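You operate a simulated robot arm through the tools that you are given. There is no shell and no other tool. Be economical: measure what you need, move in short steps, check, and stop when the job is done.

You are at the controls of a simulated two-armed robot. One attempt, no reset.

TASK
Close up the old brown book and put its glass weight and wedge in the brown tray.
Fine: weight off first, turn the leaf back, shut the cover; only then does the wedge go in the tray, standing; book unmoved, spine whole; leave the other wedge and the cloth weight. Set down upright: brown wedge.
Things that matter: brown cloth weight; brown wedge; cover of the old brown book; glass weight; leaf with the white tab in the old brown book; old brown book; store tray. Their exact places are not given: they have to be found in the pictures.

It is judged by the outcome, as a careful person would: the job done as asked, and still so three seconds after it is handed in. It fails if anything else is knocked over, pushed out of place, dropped, spilled or broken. A push-on lid holds only when it is set on centred and level and pressed home; a screw cap is set on level and turned clockwise until tight. Flat cloth is picked up by pressing the open fingertips on it (5 to 10 N) and closing them slowly along it; thin cloth reads only 2 to 8 mm in the jaws.

THE ROBOT
Two 7-joint arms with fingered hands on one trunk, hanging from a carriage that runs on a rail from [-1863, -6] to [117, 0] (x, y) and turns from -6.178 to 5.829 rad about z. Base frame: it is fixed where the carriage stands at the start and does not move with it; the origin is on the floor, on the carriage's upright axis, x ahead of it, y to its left, z up; the surface under the hand at the start is at about z = 740. Units: mm, rad, N and s.
The left shoulder is at the start at [40, 177, 1203], the right one opposite. With the tool pointing down near the work surface each hand reaches from about 100 to 820 mm from the robot's upright axis, wherever it stands, measured 20 degrees to its own side. Places, roughly: brown cloth weight (9x5x3 cm) [700, -800, 800]; cover of the old brown book [700, -300, 900]; leaf with the white tab in the old brown book [700, -300, 900]; store tray [500, -600, 700]. Payload 4 kg a hand.
Tool frame (each hand has its own): the origin (TCP) lies between the finger pads and is the grasp point; the fingertips stand 30 mm ahead of it; z points along the fingers, y is the line along which they close. The gripper opens to 104 mm. The gripper's body begins 35 mm behind the TCP. The gripper is a hand of 4 fingers: y runs from the thumb to the fingers, the wrist lies at [-15, -104, -178] in the tool frame.
Orientation is told as [roll, pitch, yaw] about the base's x, y, z axes, in that order, counted from this pose: with the fingers straight down and the wrist toward the robot, the tool's x, y and z point along [0, 1, 0], [1, 0, 0] and [0, 0, -1] of the base frame.

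THE INTERFACE
- The arms move only by the tool arm_command. It takes "left_rows", "right_rows" or both (then of equal length, played together; a hand with none holds still); each is a list of rows, each an object of numbers (a shift or turn left out is 0): "tx", "ty", "tz": the shift along the tool's x, y, z in units of 20 mm (1.0 is 20 mm); "wx", "wy", "wz": the turn, a rotation vector about the tool's x, y, z in units of 6 degrees (1.0 is 6 degrees). In form: [{"tx": .., "ty": .., "tz": .., "wx": .., "wy": .., "wz": ..}, ...]. A call has 1 to 8 rows; each row shifts and turns the commanded pose from where the row before left it, along the tool's axes as they then stand. A call with a number of a shift or a turn outside -1 to 1 is refused whole. Each row takes 0.2 s and may step no farther than 50 mm and 0.15 rad from the row before; otherwise, the whole call is refused. Where a pose cannot be reached the arm comes as near as it can. A force on the tool above 40 N (or 10 N above the force at the start of the call, whichever is more), or a blocked arm, ends the call early, and 0.2 s more pass. In this call time passes only in rows, and 0.2 s behind the last. It gives the time, the measured TCP pose, the force on the tool (base axes), the opening and the grip force at its end, in the units of the frame above (readings bear some noise), with the torque about the TCP (base axes, N m) and any sound that the robot's microphone picked up, and new pictures: "pictures" is both (left out), scene, wrist or none (wrist: the cameras of the hands that moved).
- Cameras (640 x 400 px; columns grow to the right, rows downward): "scene" is now at [231.8, -26.7, 1487.9]; the picture's right is [-0.38, -0.93, 0.00], its down [-0.71, 0.29, -0.64] and it looks along [0.59, -0.24, -0.77] (base axes); focal length 276 px, centre (320, 200). "left" rides on the left gripper at [-61, -92, -130] in its tool frame; the picture's right is [-0.81, -0.28, 0.52], its down [0.53, -0.71, 0.46] and it looks along [0.24, 0.64, 0.72] (tool axes); focal length 275 px, centre (320, 200). "right" rides on the right gripper at [61, -92, -130] in its tool frame; the picture's right is [-0.81, 0.28, -0.52], its down [-0.53, -0.71, 0.46] and it looks along [-0.24, 0.64, 0.72] (tool axes); focal length 275 px, centre (320, 200).
- raise_lower(by): slides the trunk up (or, below 0, down) by that many mm; the arms and the scene camera ride with it, the base frame stays. It gives what a move gives, with no picture.
- roll_base(legs): drives the robot by 1 to 6 legs, each [ahead, left, turn to the left] in mm, mm and rad, along the robot's own axes; the way and the turn of a leg run together, so that a leg with both is an arc; at most 1500 mm and 3.142 rad a leg. The arms and the cameras ride along, it lands a little off, and it stops where it bumps. It keeps to its track: a leg is cut to what the track allows. It gives what a move gives, and a new picture of the scene camera.
- curl_fingers(index, middle, ring, thumb_bend, thumb_turn, hand): sets how far each is bent, from 0 (flat) to 1 (curled in); at 0.3 the hand is open as for a grip, at 0.7 the pads meet at the TCP. One left out holds its place. A second passes; each finger stops where it meets its share of the squeeze, and holds until it gets a number again. It is the only way to open and close the hand. It gives what a move gives, with no picture; readings hold the bend of each and the force on the fingers (four entries, about 0 where the hand has none), thumb and palm. thumb_turn goes from beside the hand (0) to across from the fingers (1), as for a grip.
- turn_head(pan, tilt): turns the head with the scene camera to pan (to the left, within 1.501 rad either way) and tilt (down, from -0.506 to 1.204), counted from straight ahead of the robot. It gives what a move gives, and a new picture of the scene camera.
- locate(camera, pixels): for up to 12 pixels [column, row] of the newest picture of that camera ("zoom" is the newest enlarged one), the place [x, y, z] in the base frame of the surface seen there, good to about 2 mm. The clock stands still meanwhile.
- zoom(camera, box): a new picture of the part [left, top, right, bottom] of that camera's present view, enlarged. The clock stands still meanwhile.
- sign_off(): hands the job in; it is judged then, once.

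Work in short steps. Measure before you move; look again where a grasp or a placing could have gone wrong, and mend it. You have 80 turns and 260 pictures in all, those below and enlarged ones among them. Open the grippers and draw the arms clear of the work before you hand the job in, unless the task says otherwise; then end with one line.

The tools are called by a JSON object that holds its "api" and its "payload". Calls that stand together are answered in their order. arm_command: Moves the arms, as the interface text tells. Its arguments: {"type":"object","properties":{"left_rows":{"type":"array"},"right_rows":{"type":"array"},"pictures":{"type":"string","enum":["both","scene","wrist","none"]}},"required":[]} The other tools are called the same way: raise_lower (by) slides the trunk up or down; curl_fingers (index, middle, ring, thumb_bend, thumb_turn, hand) moves the fingers one by one; roll_base (legs) drives the base; turn_head (pan, tilt) turns the head that bears the scene camera; locate (camera, pixels) gives the place of the surface under pixels of a picture; zoom (camera, box) takes an enlarged picture of a part of a camera's view; sign_off () hands the job in.

At the start:

```text
time: 0.0
left_position: [570.1, 23.6, 1101.4]
left_orientation: [0.0, -0.002, 0.001]
left_ft_force: [-0.4, -0.9, -0.3]
left_moment: [0.03, -0.01, 0.02]
left_width: 103.8
left_grasp_force: 0.0
left_shape: jaw
left_bend: [0.3, 0.3, 0.3, 0.3, 0.98]
left_finger forces: [0.0, 0.0, 0.0, 0.1, 0.2, 0.0]
right_position: [459.4, -427.2, 1184.4]
right_orientation: [0.0, 0.0, 0.001]
right_ft_force: [0.5, 0.1, 0.1]
right_moment: [0.0, 0.0, -0.01]
right_width: 103.7
right_grasp_force: 0.1
right_shape: jaw
right_bend: [0.3, 0.3, 0.3, 0.3, 0.98]
right_finger forces: [0.0, 0.0, 0.1, 0.1, 0.0, 0.0]
trunk travel left (down, up): [-325.0, 438.0]
robot x, y, heading: [1.2, -0.7, -0.0]
head pan, tilt: [-0.387, 0.88]
```

scene: 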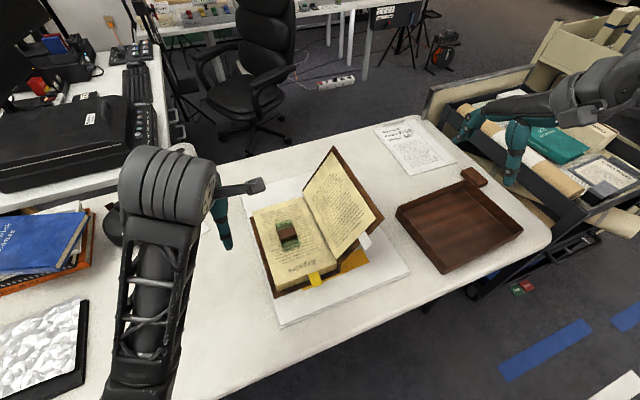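
right: 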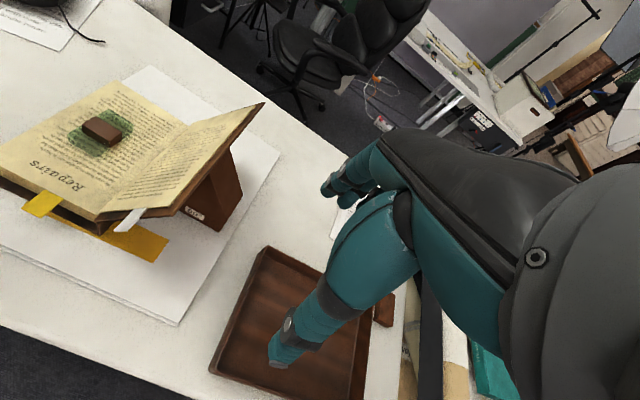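
left: 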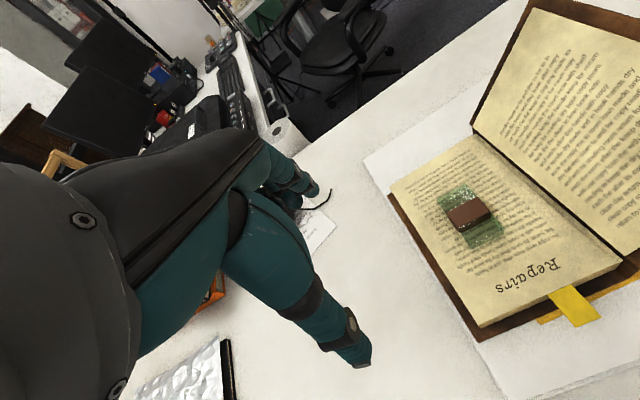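

The scene shows the open book around (310,220), the glass weight at (287,233), the tray at (460,225). I zoom in on the book and the tray first.

{"api": "zoom", "payload": {"camera": "scene", "box": [230, 130, 430, 330]}}

{"api": "zoom", "payload": {"camera": "right", "box": [0, 60, 320, 340]}}

{"api": "locate", "payload": {"camera": "scene", "pixels": [[287, 223], [287, 236], [281, 246], [297, 243], [334, 148], [383, 217], [338, 258], [304, 197], [252, 211], [275, 296], [314, 280], [365, 240]]}}

{"api": "locate", "payload": {"camera": "right", "pixels": [[105, 126], [80, 142], [100, 150], [130, 125], [127, 220], [263, 103], [234, 150], [242, 195], [213, 228], [186, 208], [265, 250], [215, 368]]}}

{"api": "locate", "payload": {"camera": "scene", "pixels": [[397, 208], [460, 183], [523, 230], [443, 272], [460, 225], [474, 177], [481, 184], [405, 280], [280, 325], [230, 300], [420, 230]]}}

```text
2.00 times, centred on (330, 230) of scene
```

zoom: 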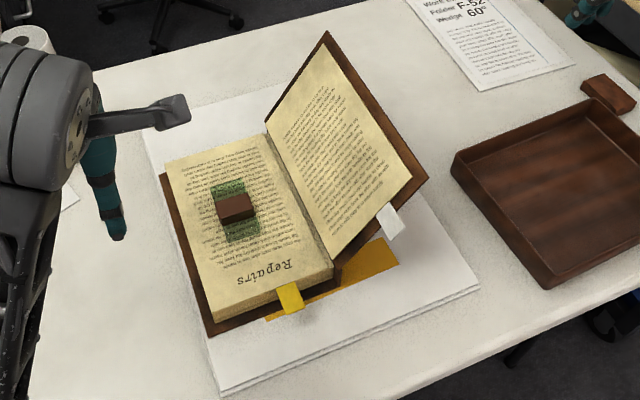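

```text
1.43 times, centred on (160, 200) of right
```

zoom: 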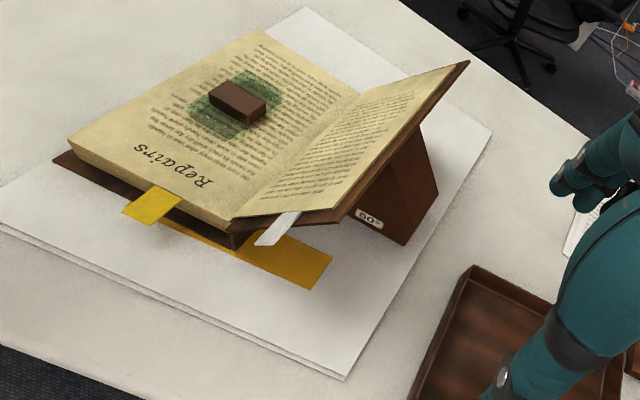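

```text
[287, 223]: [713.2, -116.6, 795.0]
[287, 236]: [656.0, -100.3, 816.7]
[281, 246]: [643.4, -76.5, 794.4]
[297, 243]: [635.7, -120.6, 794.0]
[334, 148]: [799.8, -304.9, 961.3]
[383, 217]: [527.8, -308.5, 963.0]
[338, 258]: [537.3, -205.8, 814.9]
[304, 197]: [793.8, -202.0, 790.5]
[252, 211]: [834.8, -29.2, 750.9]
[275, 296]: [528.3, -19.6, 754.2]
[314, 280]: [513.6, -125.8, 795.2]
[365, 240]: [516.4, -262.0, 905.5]
```

```text
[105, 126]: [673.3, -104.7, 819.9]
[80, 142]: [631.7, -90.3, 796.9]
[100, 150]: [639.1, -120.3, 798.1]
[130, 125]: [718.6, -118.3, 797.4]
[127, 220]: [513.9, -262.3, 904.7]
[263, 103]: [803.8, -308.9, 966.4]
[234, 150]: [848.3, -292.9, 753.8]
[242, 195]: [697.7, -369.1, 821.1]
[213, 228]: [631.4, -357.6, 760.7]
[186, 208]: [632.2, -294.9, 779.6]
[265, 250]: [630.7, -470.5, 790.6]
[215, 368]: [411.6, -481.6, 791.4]
```

```text
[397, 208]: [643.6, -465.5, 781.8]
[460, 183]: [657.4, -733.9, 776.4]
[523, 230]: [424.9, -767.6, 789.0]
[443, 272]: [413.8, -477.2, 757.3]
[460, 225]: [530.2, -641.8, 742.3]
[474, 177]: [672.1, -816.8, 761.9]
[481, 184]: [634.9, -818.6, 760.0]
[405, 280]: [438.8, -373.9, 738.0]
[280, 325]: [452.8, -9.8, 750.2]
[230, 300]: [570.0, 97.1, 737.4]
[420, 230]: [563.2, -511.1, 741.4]
```

I look closer at the weight, the leaf's tab, the paper, and the cloth weight.

{"api": "zoom", "payload": {"camera": "right", "box": [50, 85, 170, 160]}}

{"api": "zoom", "payload": {"camera": "scene", "box": [370, 110, 510, 200]}}

{"api": "zoom", "payload": {"camera": "right", "box": [90, 90, 290, 270]}}

{"api": "zoom", "payload": {"camera": "left", "box": [380, 150, 640, 350]}}

```text
5.33 times, centred on (110, 122) of right
```

zoom: 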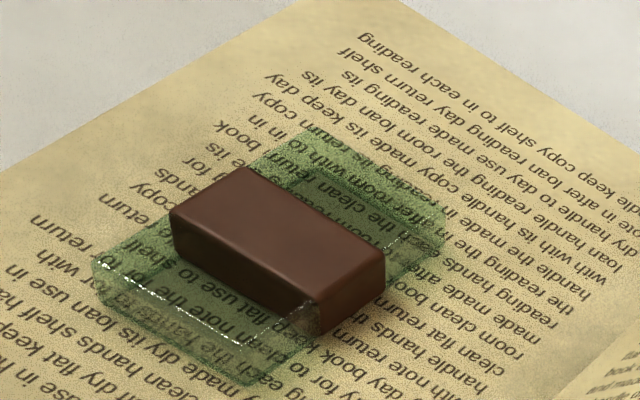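

```text
4.44 times, centred on (440, 155) of scene
```

zoom: 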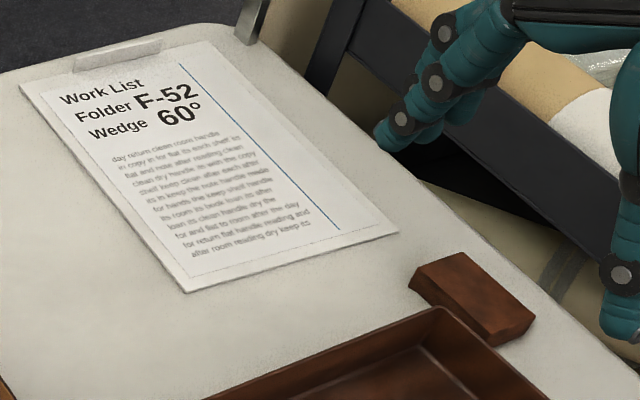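

```text
2.22 times, centred on (190, 180) of right
```

zoom: 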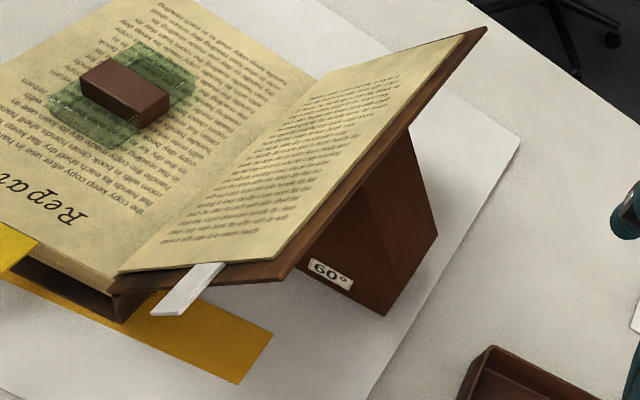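

```text
2.00 times, centred on (510, 250) of left
```

zoom: 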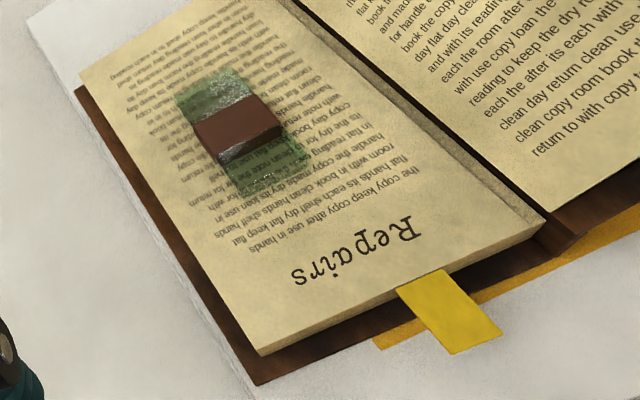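

I measure the weight's brown grip, plus the leaf tab and wedge, from enlarged pictures.

{"api": "zoom", "payload": {"camera": "right", "box": [50, 85, 170, 160]}}

{"api": "locate", "payload": {"camera": "zoom", "pixels": [[245, 172], [178, 212], [325, 298], [380, 258], [178, 245], [322, 325], [100, 265], [320, 130], [440, 215], [240, 380], [290, 350], [120, 320]]}}

{"api": "zoom", "payload": {"camera": "right", "box": [90, 90, 290, 270]}}

{"api": "locate", "payload": {"camera": "zoom", "pixels": [[155, 312], [180, 312], [190, 270], [220, 265], [385, 310], [436, 237], [412, 140], [303, 256], [280, 278], [484, 30], [265, 262], [125, 270]]}}

```text
5.33 times, centred on (110, 122) of right
```

zoom: 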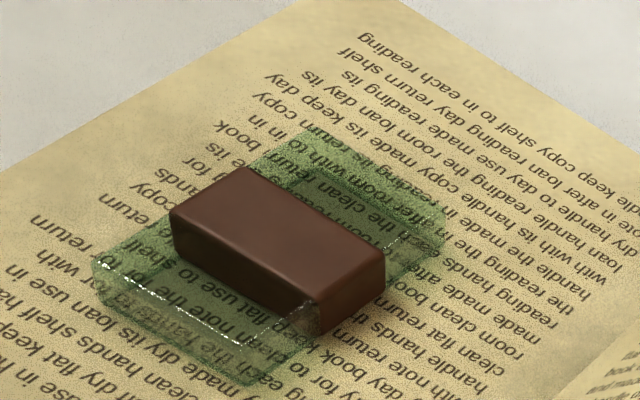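

```text
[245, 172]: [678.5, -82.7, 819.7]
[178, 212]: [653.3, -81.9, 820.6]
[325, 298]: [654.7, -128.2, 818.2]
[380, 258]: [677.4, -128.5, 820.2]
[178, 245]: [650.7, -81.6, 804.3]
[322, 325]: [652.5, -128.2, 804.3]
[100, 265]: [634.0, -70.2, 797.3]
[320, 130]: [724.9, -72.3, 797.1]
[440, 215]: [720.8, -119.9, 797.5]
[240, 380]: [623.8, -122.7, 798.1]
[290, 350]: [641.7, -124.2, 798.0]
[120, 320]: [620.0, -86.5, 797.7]
```

```text
2.22 times, centred on (190, 180) of right
```

zoom: 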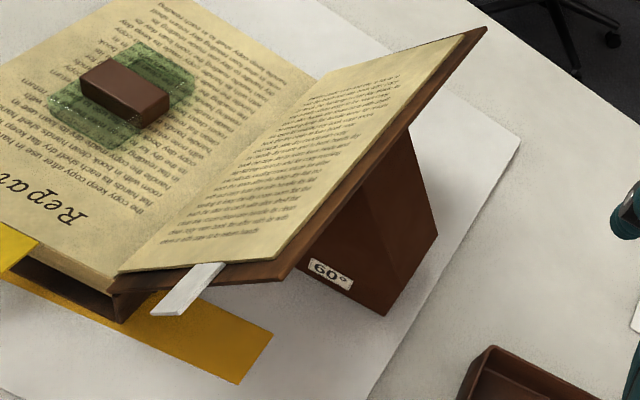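

```text
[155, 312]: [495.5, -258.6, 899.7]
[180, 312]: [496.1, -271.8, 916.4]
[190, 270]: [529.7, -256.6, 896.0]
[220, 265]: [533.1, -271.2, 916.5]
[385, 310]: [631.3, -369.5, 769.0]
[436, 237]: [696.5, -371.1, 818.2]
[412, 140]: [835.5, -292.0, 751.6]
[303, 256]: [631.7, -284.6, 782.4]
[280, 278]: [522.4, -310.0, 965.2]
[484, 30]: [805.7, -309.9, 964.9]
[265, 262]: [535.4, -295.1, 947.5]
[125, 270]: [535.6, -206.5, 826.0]
```

Glass weight: brown grip x 652–678, y −82…−128, top z 820. I swing the left arm out of the way and bring the right hand across, staying high over the cover (top z 965).

{"api": "arm_command", "payload": {"right_rows": [{"tx": 1, "ty": 0.65, "tz": 0.2}, {"tx": 1, "ty": 0.65, "tz": 0.2}, {"tx": 1, "ty": 0.65, "tz": 0.2}, {"tx": 1, "ty": 0.65, "tz": 0.2}, {"tx": 1, "ty": 0.65, "tz": 0.2}, {"tx": 1, "ty": 0.65, "tz": 0.2}, {"tx": 1, "ty": 0.65, "tz": 0.2}, {"tx": 1, "ty": 0.65, "tz": 0.2}], "left_rows": [{"tx": 1, "ty": -0.6}, {"tx": 1, "ty": -0.6}, {"tx": 1, "ty": -0.6}, {"tx": 1, "ty": -0.6}, {"tx": 1, "ty": -0.6}, {"tx": 1, "ty": -0.6}, {"tx": 1, "ty": -0.6}, {"tx": 1, "ty": -0.6}], "pictures": "none"}}

{"api": "arm_command", "payload": {"right_rows": [{"tx": 1, "ty": 0.64, "tz": 0.4}, {"tx": 1, "ty": 0.64, "tz": 0.4}, {"tx": 1, "ty": 0.64, "tz": 0.4}, {"tx": 1, "ty": 0.64, "tz": 0.4}, {"tx": 1, "ty": 0.64, "tz": 0.4}, {"tx": 1, "ty": 0.64, "tz": 0.4}, {"tx": 1, "ty": 0.64, "tz": 0.8}, {"tx": 1, "ty": 0.64, "tz": 0.8}]}}

```text
time: 1.8
left_position: [474.2, 183.0, 1101.3]
left_orientation: [0.001, 0.0, 0.001]
left_ft_force: [-0.5, -0.6, 0.1]
left_moment: [-0.02, -0.01, 0.04]
left_width: 103.6
left_grasp_force: 0.0
left_shape: jaw
left_bend: [0.3, 0.3, 0.3, 0.3, 0.98]
left_finger forces: [0.0, 0.0, 0.0, 0.0, 0.1, 0.1]
right_position: [562.2, -267.5, 1153.1]
right_orientation: [0.001, 0.0, -0.001]
right_ft_force: [0.8, 0.9, -0.5]
right_moment: [0.01, 0.0, -0.02]
right_width: 103.6
right_grasp_force: 0.0
right_shape: jaw
right_bend: [0.3, 0.3, 0.3, 0.3, 0.98]
right_finger forces: [0.1, 0.0, 0.1, 0.0, 0.1, 0.0]
trunk travel left (down, up): [-325.0, 438.0]
robot x, y, heading: [-1.1, 2.3, -0.002]
head pan, tilt: [-0.387, 0.88]
```

```text
time: 3.6
left_position: [473.8, 182.9, 1100.8]
left_orientation: [-0.001, 0.0, -0.001]
left_ft_force: [0.4, 0.1, -0.6]
left_moment: [-0.01, 0.03, 0.0]
left_width: 103.6
left_grasp_force: 0.0
left_shape: jaw
left_bend: [0.3, 0.3, 0.3, 0.3, 0.98]
left_finger forces: [0.0, 0.2, 0.0, 0.0, 0.1, 0.0]
right_position: [645.4, -125.9, 1076.0]
right_orientation: [0.002, -0.003, 0.0]
right_ft_force: [0.5, 0.6, 0.7]
right_moment: [0.03, -0.02, -0.02]
right_width: 103.9
right_grasp_force: 0.0
right_shape: jaw
right_bend: [0.3, 0.3, 0.3, 0.3, 0.98]
right_finger forces: [0.0, 0.0, 0.0, 0.0, 0.1, 0.0]
right hand out of reach, approached as far as the arm can: row 7, 8
trunk travel left (down, up): [-325.0, 438.0]
robot x, y, heading: [0.1, 1.5, 0.001]
head pan, tilt: [-0.387, 0.88]
```

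scene: 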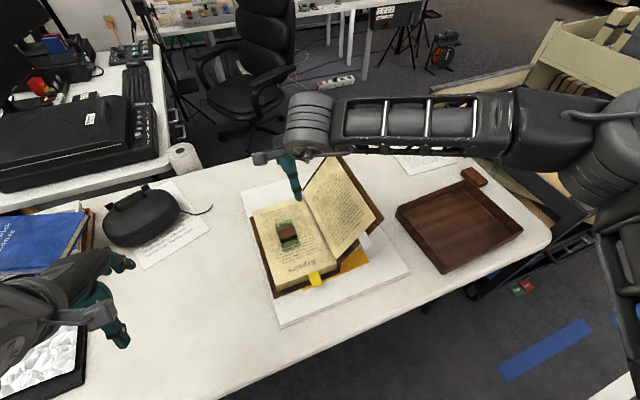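
right: 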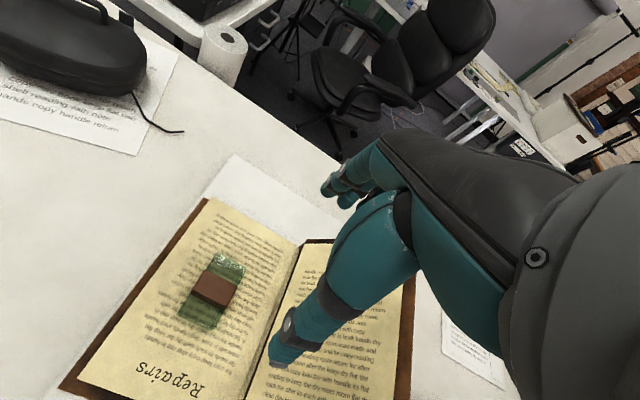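

The hand stopped short (x 645): near the reach limit. I roll the carriage forward 90 mm to gain margin; the hand is high and clear.

{"api": "roll_base", "payload": {"legs": [[90, 0, 0]]}}

```text
time: 4.7
left_position: [563.8, 182.9, 1101.5]
left_orientation: [0.001, 0.0, -0.002]
left_ft_force: [0.1, -0.2, -0.2]
left_moment: [0.0, 0.0, -0.01]
left_width: 103.7
left_grasp_force: 0.1
left_shape: jaw
left_bend: [0.3, 0.3, 0.3, 0.3, 0.98]
left_finger forces: [0.0, 0.0, 0.1, 0.0, 0.0, 0.1]
right_position: [733.8, -126.8, 1077.2]
right_orientation: [0.002, -0.002, 0.001]
right_ft_force: [0.3, 0.5, -0.6]
right_moment: [0.0, 0.03, 0.01]
right_width: 104.0
right_grasp_force: 0.2
right_shape: jaw
right_bend: [0.3, 0.3, 0.3, 0.3, 0.98]
right_finger forces: [0.0, 0.0, 0.0, 0.0, 0.0, 0.0]
trunk travel left (down, up): [-325.0, 438.0]
robot x, y, heading: [87.9, 0.5, -0.004]
head pan, tilt: [-0.387, 0.88]
```

scene: 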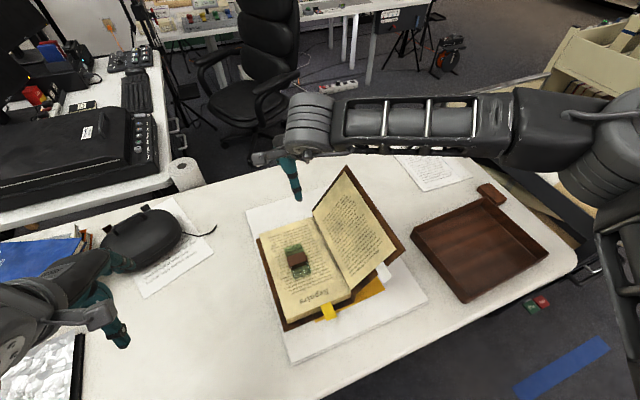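

Now descend to about z 917 above the weight's grip.

{"api": "arm_command", "payload": {"right_rows": [{"tx": 0.14, "ty": -0.43, "tz": 1}, {"tx": 0.14, "ty": -0.43, "tz": 1}, {"tx": 0.14, "ty": -0.43, "tz": 1}, {"tx": 0.14, "ty": -0.43, "tz": 1}, {"tx": 0.14, "ty": -0.43, "tz": 1}, {"tx": 0.14, "ty": -0.43, "tz": 1}, {"tx": 0.14, "ty": -0.43, "tz": 1}, {"tx": 0.14, "ty": -0.43, "tz": 1}]}}

```text
time: 6.5
left_position: [562.3, 182.7, 1100.5]
left_orientation: [0.0, 0.001, -0.003]
left_ft_force: [-0.1, -1.1, -0.2]
left_moment: [0.0, 0.0, 0.03]
left_width: 103.6
left_grasp_force: 0.0
left_shape: jaw
left_bend: [0.3, 0.3, 0.3, 0.3, 0.98]
left_finger forces: [0.1, 0.0, 0.0, 0.0, 0.0, 0.1]
right_position: [646.9, -130.9, 933.3]
right_orientation: [0.003, -0.003, 0.0]
right_ft_force: [-0.5, -0.7, 0.0]
right_moment: [-0.01, 0.01, 0.0]
right_width: 103.9
right_grasp_force: 0.0
right_shape: jaw
right_bend: [0.3, 0.3, 0.3, 0.3, 0.98]
right_finger forces: [0.1, 0.1, 0.0, 0.0, 0.0, 0.0]
right hand out of reach, approached as far as the arm can: row 3, 4, 5, 6, 7, 8
trunk travel left (down, up): [-325.0, 438.0]
robot x, y, heading: [87.9, -3.0, 0.0]
head pan, tilt: [-0.387, 0.88]
```

scene: 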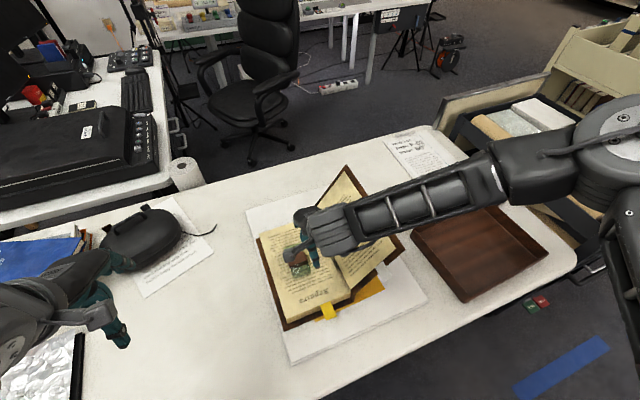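
right: 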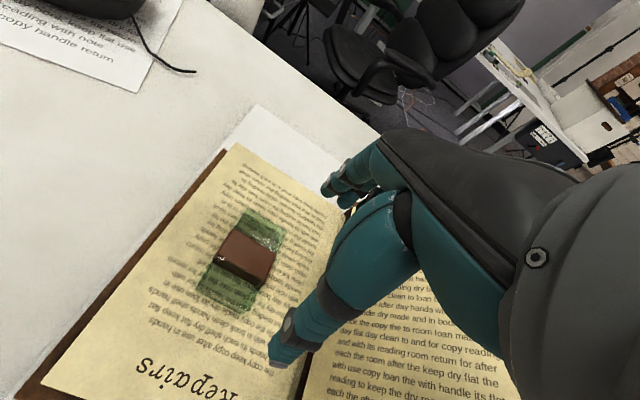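

The right hand is limited at y≈−130 by its joint range, so I turn the carriage left 0.35 rad to bring the weight to the right arm's comfortable side (hand is clear above the page).

{"api": "roll_base", "payload": {"legs": [[0, 0, 0.35]]}}

```text
time: 8.0
left_position: [470.0, 335.8, 1100.4]
left_orientation: [0.0, 0.0, 0.351]
left_ft_force: [0.1, -1.2, -0.3]
left_moment: [-0.04, -0.01, -0.04]
left_width: 103.8
left_grasp_force: 0.0
left_shape: jaw
left_bend: [0.3, 0.3, 0.3, 0.3, 0.98]
left_finger forces: [0.0, 0.1, 0.0, 0.0, 0.0, 0.1]
right_position: [657.9, 71.1, 932.3]
right_orientation: [0.002, -0.002, 0.354]
right_ft_force: [0.0, -0.1, 1.0]
right_moment: [0.03, -0.01, -0.01]
right_width: 103.9
right_grasp_force: 0.1
right_shape: jaw
right_bend: [0.3, 0.3, 0.3, 0.3, 0.98]
right_finger forces: [0.1, 0.0, 0.1, 0.0, 0.0, 0.0]
trunk travel left (down, up): [-325.0, 438.0]
robot x, y, heading: [86.2, 0.6, 0.352]
head pan, tilt: [-0.387, 0.88]
```

scene: 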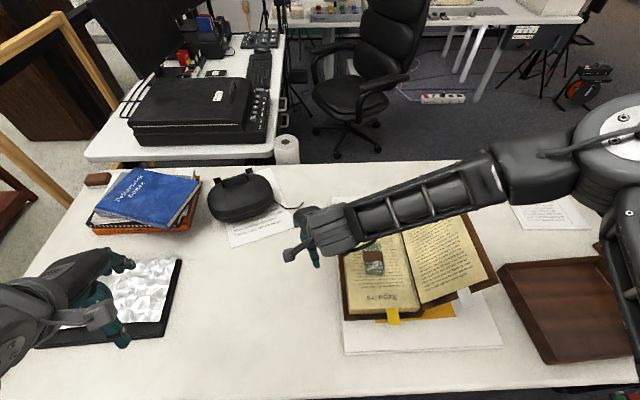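

Now rotate the hand back to yaw 0 and move it right by 80 mm.

{"api": "arm_command", "payload": {"right_rows": [{"wz": 0.845}, {"wz": 0.845}, {"wz": 0.845}, {"wz": 0.845}, {"tx": -1}, {"tx": -1}, {"tx": -1}, {"tx": -1}], "pictures": "none"}}

```text
time: 9.8
left_position: [470.4, 335.2, 1100.6]
left_orientation: [0.001, 0.002, 0.351]
left_ft_force: [-0.5, 0.6, -0.6]
left_moment: [-0.01, 0.01, -0.01]
left_width: 103.7
left_grasp_force: 0.2
left_shape: jaw
left_bend: [0.3, 0.3, 0.3, 0.3, 0.98]
left_finger forces: [0.0, 0.0, 0.0, 0.0, 0.0, 0.0]
right_position: [654.5, -34.4, 945.2]
right_orientation: [0.002, -0.001, -0.002]
right_ft_force: [-0.9, -0.6, 0.3]
right_moment: [0.0, 0.01, -0.01]
right_width: 103.5
right_grasp_force: 0.0
right_shape: jaw
right_bend: [0.3, 0.3, 0.3, 0.3, 0.98]
right_finger forces: [0.1, 0.0, 0.0, 0.0, 0.0, 0.1]
right hand out of reach, approached as far as the arm can: row 1, 2, 3, 4
trunk travel left (down, up): [-325.0, 438.0]
robot x, y, heading: [86.7, 3.0, 0.355]
head pan, tilt: [-0.387, 0.88]
```

Yaw is 0 and the hand is reachable now at (654,−34,945). Move to over the grip (665,−105) and down to about z 870.

{"api": "arm_command", "payload": {"right_rows": [{"tx": -0.9, "ty": 0.13}, {"tx": -0.9, "ty": 0.13}, {"tx": -0.9, "ty": 0.13}, {"tx": -0.85, "ty": 0.13}, {"tz": 0.95}, {"tz": 0.95}, {"tz": 0.95}, {"tz": 0.95}]}}

```text
time: 11.6
left_position: [469.8, 334.5, 1101.2]
left_orientation: [-0.001, 0.002, 0.351]
left_ft_force: [-0.4, 0.8, -0.5]
left_moment: [0.04, -0.01, 0.0]
left_width: 103.7
left_grasp_force: 0.0
left_shape: jaw
left_bend: [0.3, 0.3, 0.3, 0.3, 0.98]
left_finger forces: [0.0, 0.1, 0.0, 0.1, 0.0, 0.1]
right_position: [664.6, -104.5, 868.6]
right_orientation: [0.005, 0.001, -0.001]
right_ft_force: [0.1, -1.3, 0.8]
right_moment: [0.0, 0.01, 0.0]
right_width: 103.6
right_grasp_force: 0.1
right_shape: jaw
right_bend: [0.3, 0.3, 0.3, 0.3, 0.98]
right_finger forces: [0.1, 0.0, 0.0, 0.0, 0.0, 0.0]
trunk travel left (down, up): [-325.0, 438.0]
robot x, y, heading: [89.3, -0.2, 0.348]
head pan, tilt: [-0.387, 0.88]
```

scene: 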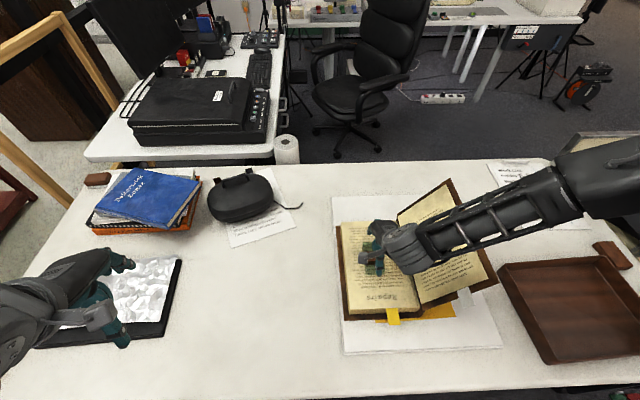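
right: 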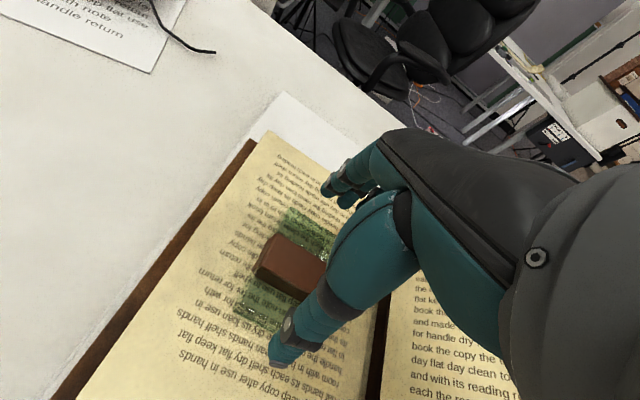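

Before lowering, I check the forearm's clearance over the cover's top edge.

{"api": "locate", "payload": {"camera": "scene", "pixels": [[430, 255], [445, 225], [450, 262], [480, 215], [500, 240], [530, 190], [545, 225], [453, 183]]}}

{"api": "zoom", "payload": {"camera": "scene", "box": [330, 160, 530, 320]}}

```text
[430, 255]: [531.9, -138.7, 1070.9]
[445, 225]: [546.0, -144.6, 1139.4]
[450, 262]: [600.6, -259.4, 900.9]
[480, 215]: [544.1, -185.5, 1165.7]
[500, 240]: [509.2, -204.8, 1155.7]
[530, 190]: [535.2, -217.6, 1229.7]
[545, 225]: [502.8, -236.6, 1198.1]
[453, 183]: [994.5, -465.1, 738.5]
```

```text
2.50 times, centred on (430, 240) of scene
```

zoom: 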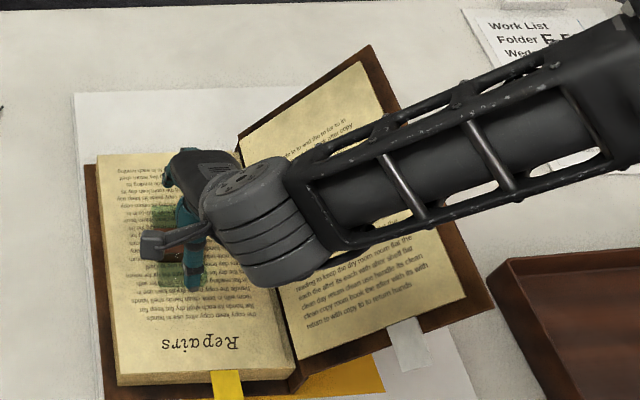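

The forearm rises steeply (z 1230 by y −218), so it clears the cover. Lower to z 839.

{"api": "arm_command", "payload": {"right_rows": [{"tz": 0.75}, {"tz": 0.7}]}}

{"api": "zoom", "payload": {"camera": "right", "box": [200, 120, 420, 380]}}

```text
time: 12.2
left_position: [471.0, 334.3, 1100.1]
left_orientation: [0.0, -0.001, 0.351]
left_ft_force: [0.1, -0.3, -0.3]
left_moment: [-0.01, 0.01, -0.01]
left_width: 103.7
left_grasp_force: 0.1
left_shape: jaw
left_bend: [0.3, 0.3, 0.3, 0.3, 0.98]
left_finger forces: [0.0, 0.0, 0.1, 0.0, 0.0, 0.0]
right_position: [664.6, -104.3, 842.8]
right_orientation: [0.003, -0.001, -0.003]
right_ft_force: [-0.5, 0.9, -0.1]
right_moment: [0.01, 0.01, -0.01]
right_width: 103.9
right_grasp_force: 0.1
right_shape: jaw
right_bend: [0.3, 0.3, 0.3, 0.3, 0.98]
right_finger forces: [0.1, 0.0, 0.0, 0.0, 0.1, 0.1]
trunk travel left (down, up): [-325.0, 438.0]
robot x, y, heading: [91.0, 1.7, 0.355]
head pan, tilt: [-0.387, 0.88]
```

scene: 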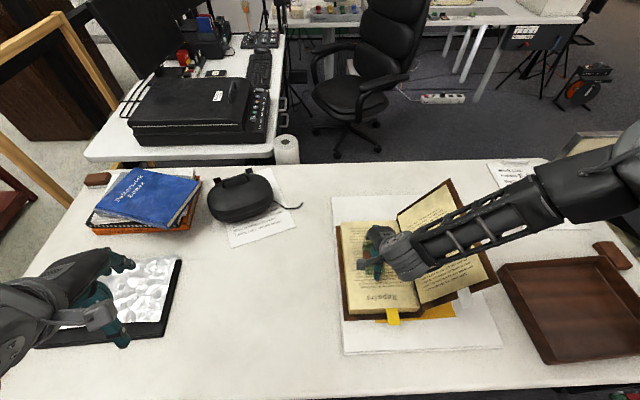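
right: 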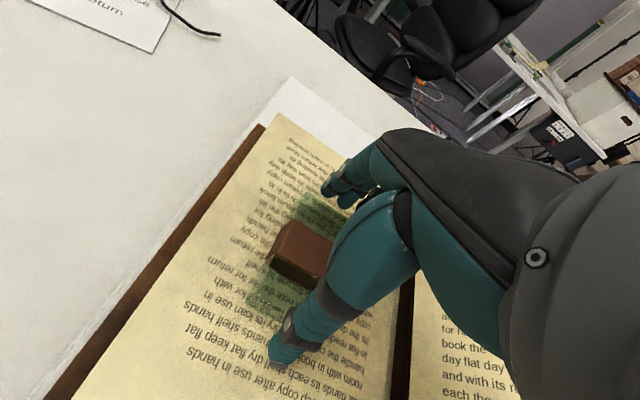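

```text
1.54 times, centred on (310, 250) of right
```

zoom: 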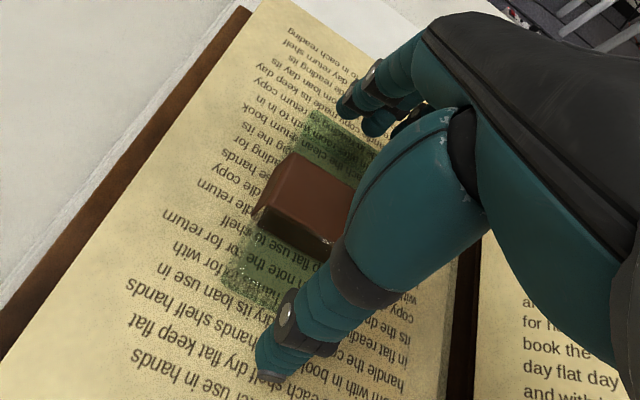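

I check the fingertip and thumb-tip heights before closing.

{"api": "locate", "payload": {"camera": "right", "pixels": [[272, 358], [285, 350], [328, 188], [350, 200], [300, 235], [290, 330]]}}

```text
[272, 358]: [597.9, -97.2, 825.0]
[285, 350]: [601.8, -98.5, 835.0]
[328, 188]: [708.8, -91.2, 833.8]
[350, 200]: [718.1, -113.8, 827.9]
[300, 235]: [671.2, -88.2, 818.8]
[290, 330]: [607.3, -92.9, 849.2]
```

Tips are around z 815–820. Lower 5 mm more, then close partway to 0.5 and look.

{"api": "arm_command", "payload": {"right_rows": [{"tz": 0.3}], "pictures": "none"}}

{"api": "curl_fingers", "payload": {"hand": "right", "index": 0.48, "middle": 0.48, "ring": 0.48, "thumb_bend": 0.48}}

{"api": "zoom", "payload": {"camera": "right", "box": [200, 120, 420, 380]}}

```text
time: 12.6
left_position: [470.4, 335.2, 1101.0]
left_orientation: [0.0, 0.0, 0.35]
left_ft_force: [-0.9, 0.1, -0.9]
left_moment: [0.01, -0.04, 0.02]
left_width: 103.6
left_grasp_force: 0.0
left_shape: jaw
left_bend: [0.3, 0.3, 0.3, 0.3, 0.98]
left_finger forces: [0.1, 0.0, 0.0, 0.0, 0.0, 0.1]
right_position: [664.4, -103.2, 836.6]
right_orientation: [0.004, 0.0, -0.002]
right_ft_force: [0.2, 0.3, 0.3]
right_moment: [0.01, 0.03, -0.01]
right_width: 103.4
right_grasp_force: 0.0
right_shape: jaw
right_bend: [0.3, 0.3, 0.3, 0.3, 0.98]
right_finger forces: [0.0, 0.1, 0.1, 0.0, 0.0, 0.0]
trunk travel left (down, up): [-325.0, 438.0]
robot x, y, heading: [85.7, 1.4, 0.354]
head pan, tilt: [-0.387, 0.88]
```

```text
time: 13.6
left_position: [472.4, 335.2, 1102.2]
left_orientation: [0.0, -0.001, 0.352]
left_ft_force: [0.7, 0.2, 0.2]
left_moment: [0.03, 0.01, 0.01]
left_width: 103.8
left_grasp_force: 0.0
left_shape: jaw
left_bend: [0.3, 0.3, 0.3, 0.3, 0.98]
left_finger forces: [0.1, 0.1, 0.0, 0.1, 0.0, 0.0]
right_position: [664.5, -103.6, 837.1]
right_orientation: [0.003, -0.001, -0.001]
right_ft_force: [2.7, 0.0, 3.4]
right_moment: [-0.04, -0.29, 0.05]
right_width: 87.2
right_grasp_force: 13.5
right_shape: fingers
right_bend: [0.4, 0.43, 0.43, 0.36, 0.96]
right_finger forces: [6.7, 4.8, 3.8, 0.1, 12.6, 0.1]
trunk travel left (down, up): [-325.0, 438.0]
robot x, y, heading: [87.8, 2.9, 0.354]
head pan, tilt: [-0.387, 0.88]
```

```text
1.54 times, centred on (310, 250) of right
```

zoom: 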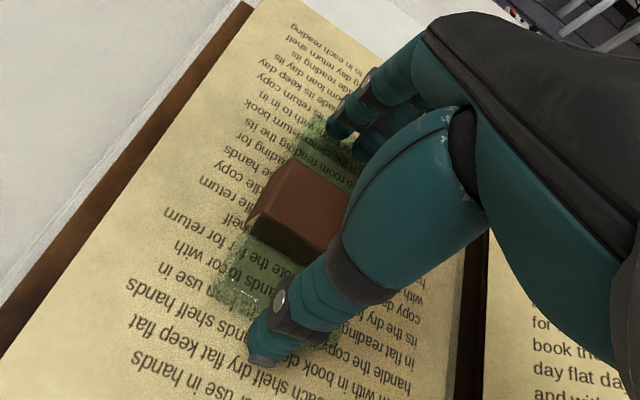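

The fingers already hold the glass by its two ends (width 87, ~13 N). I firm the squeeze slightly and lift gently as a test.

{"api": "curl_fingers", "payload": {"hand": "right", "index": 0.55, "middle": 0.55, "ring": 0.55, "thumb_bend": 0.55}}

{"api": "arm_command", "payload": {"right_rows": [{"tz": -0.25}, {"tz": -0.25}]}}

{"api": "zoom", "payload": {"camera": "right", "box": [200, 120, 420, 380]}}

```text
time: 14.6
left_position: [471.8, 333.5, 1101.8]
left_orientation: [-0.001, 0.001, 0.351]
left_ft_force: [0.1, 0.6, -0.3]
left_moment: [0.06, 0.0, 0.0]
left_width: 103.7
left_grasp_force: 0.0
left_shape: jaw
left_bend: [0.3, 0.3, 0.3, 0.3, 0.98]
left_finger forces: [0.0, 0.0, 0.1, 0.0, 0.1, 0.0]
right_position: [664.9, -103.0, 837.2]
right_orientation: [0.004, -0.003, -0.001]
right_ft_force: [1.0, -0.3, 4.5]
right_moment: [-0.03, -0.27, 0.06]
right_width: 86.3
right_grasp_force: 19.0
right_shape: fingers
right_bend: [0.42, 0.45, 0.5, 0.35, 0.96]
right_finger forces: [8.7, 6.8, 4.9, 0.0, 17.0, 0.0]
trunk travel left (down, up): [-325.0, 438.0]
robot x, y, heading: [89.5, 2.3, 0.349]
head pan, tilt: [-0.387, 0.88]
```

```text
time: 15.2
left_position: [470.6, 335.0, 1100.1]
left_orientation: [0.001, 0.001, 0.352]
left_ft_force: [0.7, -1.1, -0.6]
left_moment: [0.01, -0.01, 0.02]
left_width: 103.6
left_grasp_force: 0.0
left_shape: jaw
left_bend: [0.3, 0.3, 0.3, 0.3, 0.98]
left_finger forces: [0.1, 0.0, 0.1, 0.0, 0.1, 0.0]
right_position: [664.2, -103.1, 846.7]
right_orientation: [0.003, 0.002, -0.003]
right_ft_force: [-0.6, -0.1, -2.4]
right_moment: [0.03, -0.03, 0.02]
right_width: 86.4
right_grasp_force: 17.9
right_shape: fingers
right_bend: [0.42, 0.46, 0.5, 0.35, 0.95]
right_finger forces: [8.0, 6.5, 4.5, 0.0, 17.1, 0.0]
trunk travel left (down, up): [-325.0, 438.0]
robot x, y, heading: [88.9, -2.4, 0.347]
head pan, tilt: [-0.387, 0.88]
```

scene: 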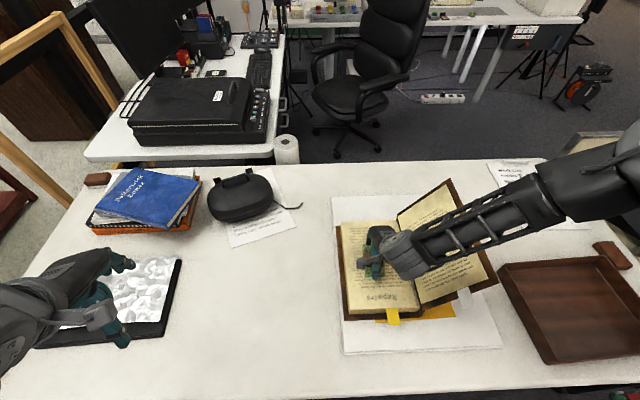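
right: 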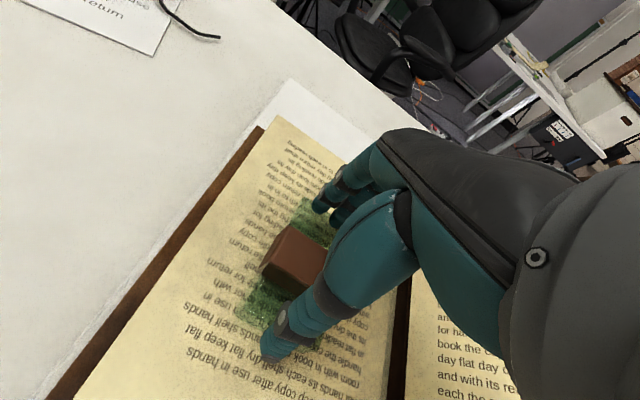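

```text
1.54 times, centred on (310, 250) of right
```

zoom: 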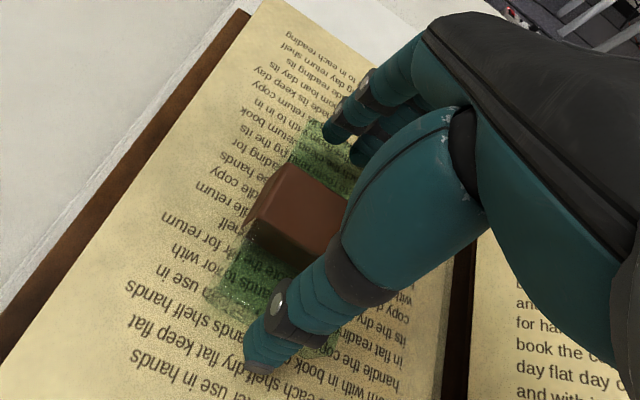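

The weight is held (≈2.5 N load). Lift it straight up well above the cover.

{"api": "arm_command", "payload": {"right_rows": [{"tz": -0.8}, {"tz": -1}, {"tz": -1}, {"tz": -1}, {"tz": -1}, {"tz": -1}, {"tz": -1}, {"tz": -1}], "pictures": "none"}}

{"api": "arm_command", "payload": {"right_rows": [{"tz": -1}, {"tz": -1}, {"tz": -1}, {"tz": -1}]}}

```text
time: 17.0
left_position: [470.3, 334.7, 1101.2]
left_orientation: [0.0, 0.002, 0.35]
left_ft_force: [-0.7, -0.5, 0.8]
left_moment: [0.01, -0.01, -0.01]
left_width: 103.9
left_grasp_force: 0.1
left_shape: jaw
left_bend: [0.3, 0.3, 0.3, 0.3, 0.98]
left_finger forces: [0.1, 0.1, 0.0, 0.0, 0.0, 0.0]
right_position: [665.3, -105.2, 1001.1]
right_orientation: [0.004, 0.004, -0.003]
right_ft_force: [-0.5, 0.2, -2.6]
right_moment: [0.0, -0.02, -0.03]
right_width: 86.3
right_grasp_force: 17.6
right_shape: fingers
right_bend: [0.42, 0.46, 0.5, 0.35, 0.95]
right_finger forces: [7.9, 6.4, 4.5, 0.0, 16.8, 0.1]
trunk travel left (down, up): [-325.0, 438.0]
robot x, y, heading: [91.0, 1.5, 0.352]
head pan, tilt: [-0.387, 0.88]
```

```text
time: 18.0
left_position: [471.0, 335.0, 1102.2]
left_orientation: [0.001, 0.001, 0.351]
left_ft_force: [-0.6, 0.6, 0.6]
left_moment: [0.03, 0.0, 0.02]
left_width: 103.8
left_grasp_force: 0.0
left_shape: jaw
left_bend: [0.3, 0.3, 0.3, 0.3, 0.98]
left_finger forces: [0.0, 0.1, 0.0, 0.1, 0.0, 0.0]
right_position: [666.2, -105.4, 1081.8]
right_orientation: [0.003, 0.0, -0.002]
right_ft_force: [-0.1, 0.5, -2.5]
right_moment: [0.02, -0.01, -0.02]
right_width: 86.0
right_grasp_force: 18.0
right_shape: fingers
right_bend: [0.42, 0.46, 0.5, 0.35, 0.95]
right_finger forces: [7.9, 6.4, 4.5, 0.0, 16.8, 0.0]
trunk travel left (down, up): [-325.0, 438.0]
robot x, y, heading: [89.6, -2.7, 0.345]
head pan, tilt: [-0.387, 0.88]
```

scene: 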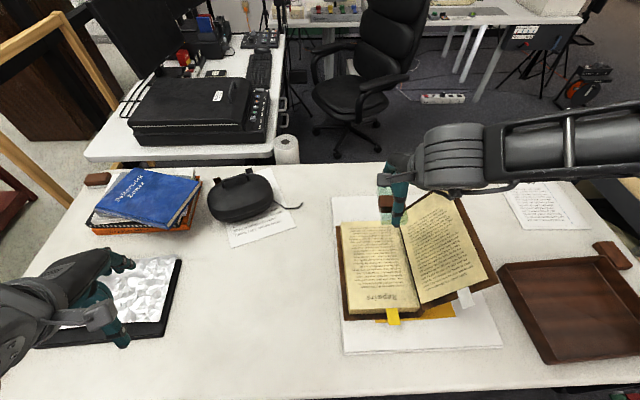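
right: 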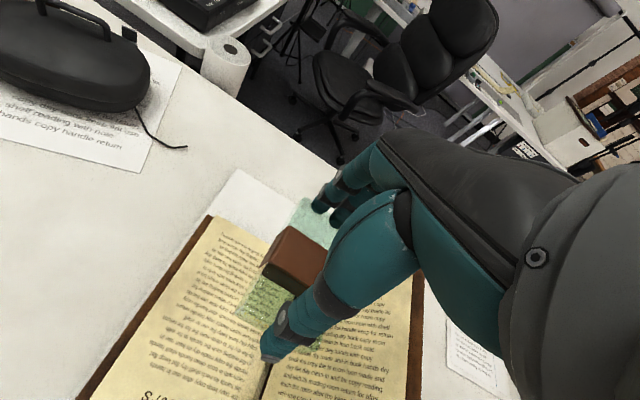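

Held firmly at z 1082. Now turn the carriage right by 0.75 rad to carry it above the tray region.

{"api": "roll_base", "payload": {"legs": [[0, 0, -0.4], [0, 0, -0.35]]}}

```text
time: 20.7
left_position: [596.9, -12.3, 1101.3]
left_orientation: [0.002, 0.001, -0.393]
left_ft_force: [-0.7, 0.5, 0.6]
left_moment: [0.01, -0.02, 0.03]
left_width: 103.6
left_grasp_force: 0.0
left_shape: jaw
left_bend: [0.3, 0.3, 0.3, 0.3, 0.98]
left_finger forces: [0.0, 0.1, 0.0, 0.0, 0.1, 0.0]
right_position: [440.9, -469.6, 1082.8]
right_orientation: [0.005, -0.001, -0.747]
right_ft_force: [0.0, -0.6, -3.1]
right_moment: [0.01, -0.01, 0.01]
right_width: 86.0
right_grasp_force: 17.5
right_shape: fingers
right_bend: [0.42, 0.46, 0.5, 0.35, 0.95]
right_finger forces: [7.8, 6.4, 4.4, 0.1, 16.5, 0.1]
trunk travel left (down, up): [-325.0, 438.0]
robot x, y, heading: [87.8, 1.7, -0.395]
head pan, tilt: [-0.387, 0.88]
```

scene: 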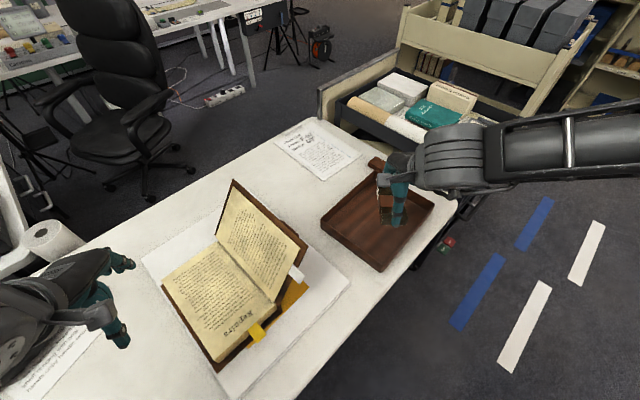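

Move across over the tray toward (500,−668), descending partly.

{"api": "arm_command", "payload": {"right_rows": [{"ty": 1, "tx": -0.6}, {"ty": 1, "tx": -0.6}, {"ty": 1, "tx": -0.6, "tz": 0.6}, {"ty": 1, "tx": -0.6, "tz": 0.8}, {"ty": 1, "tx": -0.6, "tz": 0.8}, {"ty": 1, "tx": -0.6, "tz": 0.8}, {"ty": 1, "tx": -0.6, "tz": 0.8}, {"ty": 0.9, "tx": -0.6, "tz": 0.8}], "pictures": "none"}}

{"api": "arm_command", "payload": {"right_rows": [{"ty": 1, "tx": -0.46, "tz": 0.7}, {"tz": 1}, {"tz": 1}, {"tz": 1}]}}

```text
time: 22.5
left_position: [596.4, -13.2, 1101.1]
left_orientation: [0.0, 0.001, -0.392]
left_ft_force: [0.4, 0.1, -0.8]
left_moment: [-0.01, -0.01, -0.03]
left_width: 103.6
left_grasp_force: 0.1
left_shape: jaw
left_bend: [0.3, 0.3, 0.3, 0.3, 0.98]
left_finger forces: [0.0, 0.0, 0.0, 0.0, 0.1, 0.1]
right_position: [491.3, -648.0, 988.9]
right_orientation: [0.005, 0.0, -0.744]
right_ft_force: [-0.7, 0.6, -2.3]
right_moment: [-0.02, 0.01, -0.02]
right_width: 85.8
right_grasp_force: 17.6
right_shape: fingers
right_bend: [0.42, 0.46, 0.5, 0.35, 0.95]
right_finger forces: [7.8, 6.4, 4.5, 0.0, 16.5, 0.1]
trunk travel left (down, up): [-325.0, 438.0]
robot x, y, heading: [90.8, 1.6, -0.399]
head pan, tilt: [-0.387, 0.88]
```

```text
time: 23.5
left_position: [596.8, -12.0, 1102.3]
left_orientation: [0.001, 0.001, -0.395]
left_ft_force: [-0.6, 0.1, -1.0]
left_moment: [-0.01, 0.0, -0.05]
left_width: 103.9
left_grasp_force: 0.0
left_shape: jaw
left_bend: [0.3, 0.3, 0.3, 0.3, 0.98]
left_finger forces: [0.0, 0.0, 0.0, 0.1, 0.0, 0.0]
right_position: [503.0, -667.5, 916.2]
right_orientation: [0.004, 0.001, -0.747]
right_ft_force: [-0.6, -0.5, -2.9]
right_moment: [-0.01, 0.0, -0.01]
right_width: 86.0
right_grasp_force: 17.4
right_shape: fingers
right_bend: [0.42, 0.46, 0.5, 0.35, 0.95]
right_finger forces: [7.8, 6.2, 4.3, 0.0, 16.3, 0.0]
trunk travel left (down, up): [-325.0, 438.0]
robot x, y, heading: [88.2, 1.4, -0.391]
head pan, tilt: [-0.387, 0.88]
```

scene: 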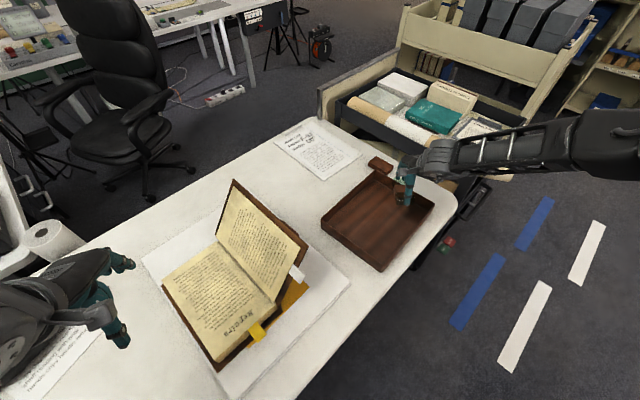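
right: 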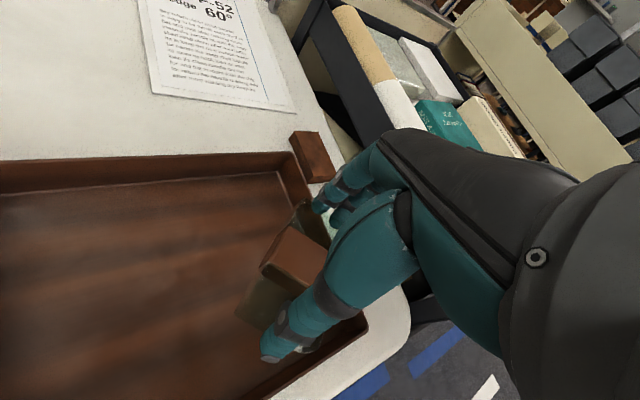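

I verify the tray corner positions from this view before lowering.

{"api": "locate", "payload": {"camera": "right", "pixels": [[293, 158], [366, 325], [10, 168], [150, 300], [300, 195], [345, 325]]}}

{"api": "locate", "payload": {"camera": "scene", "pixels": [[321, 219], [375, 172], [434, 207], [383, 270], [375, 185], [420, 207], [381, 262], [345, 200]]}}

```text
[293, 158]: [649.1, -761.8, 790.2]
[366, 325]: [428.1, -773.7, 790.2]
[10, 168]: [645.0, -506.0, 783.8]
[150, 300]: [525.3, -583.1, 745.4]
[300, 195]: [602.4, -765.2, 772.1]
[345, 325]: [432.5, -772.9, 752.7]
```

```text
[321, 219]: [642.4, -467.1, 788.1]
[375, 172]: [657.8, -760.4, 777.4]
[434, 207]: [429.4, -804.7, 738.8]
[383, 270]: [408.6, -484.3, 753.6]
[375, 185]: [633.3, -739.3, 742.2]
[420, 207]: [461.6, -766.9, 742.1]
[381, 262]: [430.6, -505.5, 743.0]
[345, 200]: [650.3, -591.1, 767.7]
```

Tray spans x 412–650, y −470…−773, floor z≈743. Lower to TCP z≈793, then feel for the floor.

{"api": "arm_command", "payload": {"right_rows": [{"tz": 1}, {"tz": 1}, {"tz": 1}, {"tz": 1}, {"tz": 1}, {"tz": 0.8}], "pictures": "wrist"}}

{"api": "arm_command", "payload": {"right_rows": [{"tz": 0.25}, {"tz": 0.2}, {"tz": 0.1}], "pictures": "wrist"}}

```text
time: 24.9
left_position: [595.7, -12.1, 1101.1]
left_orientation: [0.0, 0.002, -0.394]
left_ft_force: [0.2, -0.2, 0.5]
left_moment: [0.0, -0.01, -0.01]
left_width: 103.9
left_grasp_force: 0.0
left_shape: jaw
left_bend: [0.3, 0.3, 0.3, 0.3, 0.98]
left_finger forces: [0.1, 0.0, 0.0, 0.0, 0.0, 0.1]
right_position: [484.8, -656.4, 823.9]
right_orientation: [0.004, 0.0, -0.746]
right_ft_force: [0.2, 0.4, -2.6]
right_moment: [-0.01, 0.01, -0.04]
right_width: 85.8
right_grasp_force: 17.6
right_shape: fingers
right_bend: [0.42, 0.46, 0.51, 0.35, 0.95]
right_finger forces: [7.8, 6.3, 4.4, 0.1, 16.3, 0.1]
right hand out of reach, approached as far as the arm can: row 5, 6
trunk travel left (down, up): [-325.0, 438.0]
robot x, y, heading: [87.6, 0.5, -0.394]
head pan, tilt: [-0.387, 0.88]
```

right: 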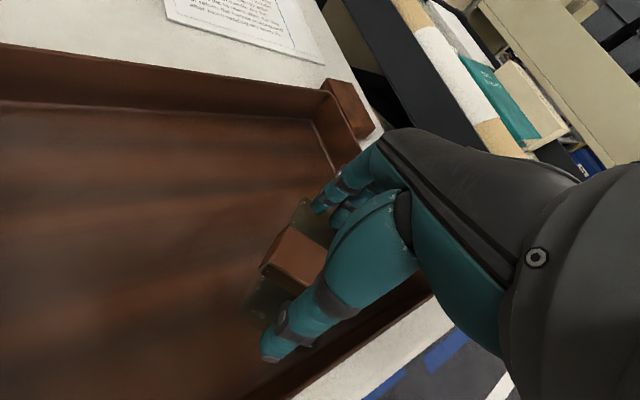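

```text
time: 25.7
left_position: [596.1, -12.9, 1101.7]
left_orientation: [0.001, 0.001, -0.393]
left_ft_force: [0.1, 0.1, 0.6]
left_moment: [0.02, -0.02, 0.0]
left_width: 103.5
left_grasp_force: 0.0
left_shape: jaw
left_bend: [0.3, 0.3, 0.3, 0.3, 0.98]
left_finger forces: [0.0, 0.0, 0.0, 0.0, 0.0, 0.0]
right_position: [484.0, -656.6, 824.5]
right_orientation: [0.002, 0.001, -0.747]
right_ft_force: [-0.3, 0.3, -1.6]
right_moment: [-0.02, 0.01, -0.01]
right_width: 86.1
right_grasp_force: 17.5
right_shape: fingers
right_bend: [0.42, 0.46, 0.51, 0.35, 0.95]
right_finger forces: [7.7, 6.4, 4.5, 0.1, 16.3, 0.0]
right hand out of reach, approached as far as the arm can: row 1, 2
trunk travel left (down, up): [-325.0, 438.0]
robot x, y, heading: [89.5, 3.0, -0.396]
head pan, tilt: [-0.387, 0.88]
```

right: 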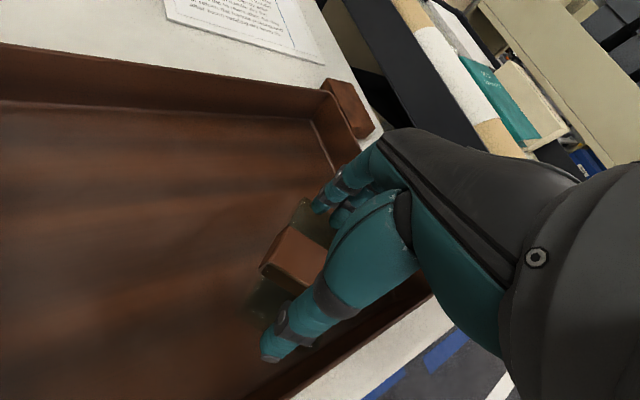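

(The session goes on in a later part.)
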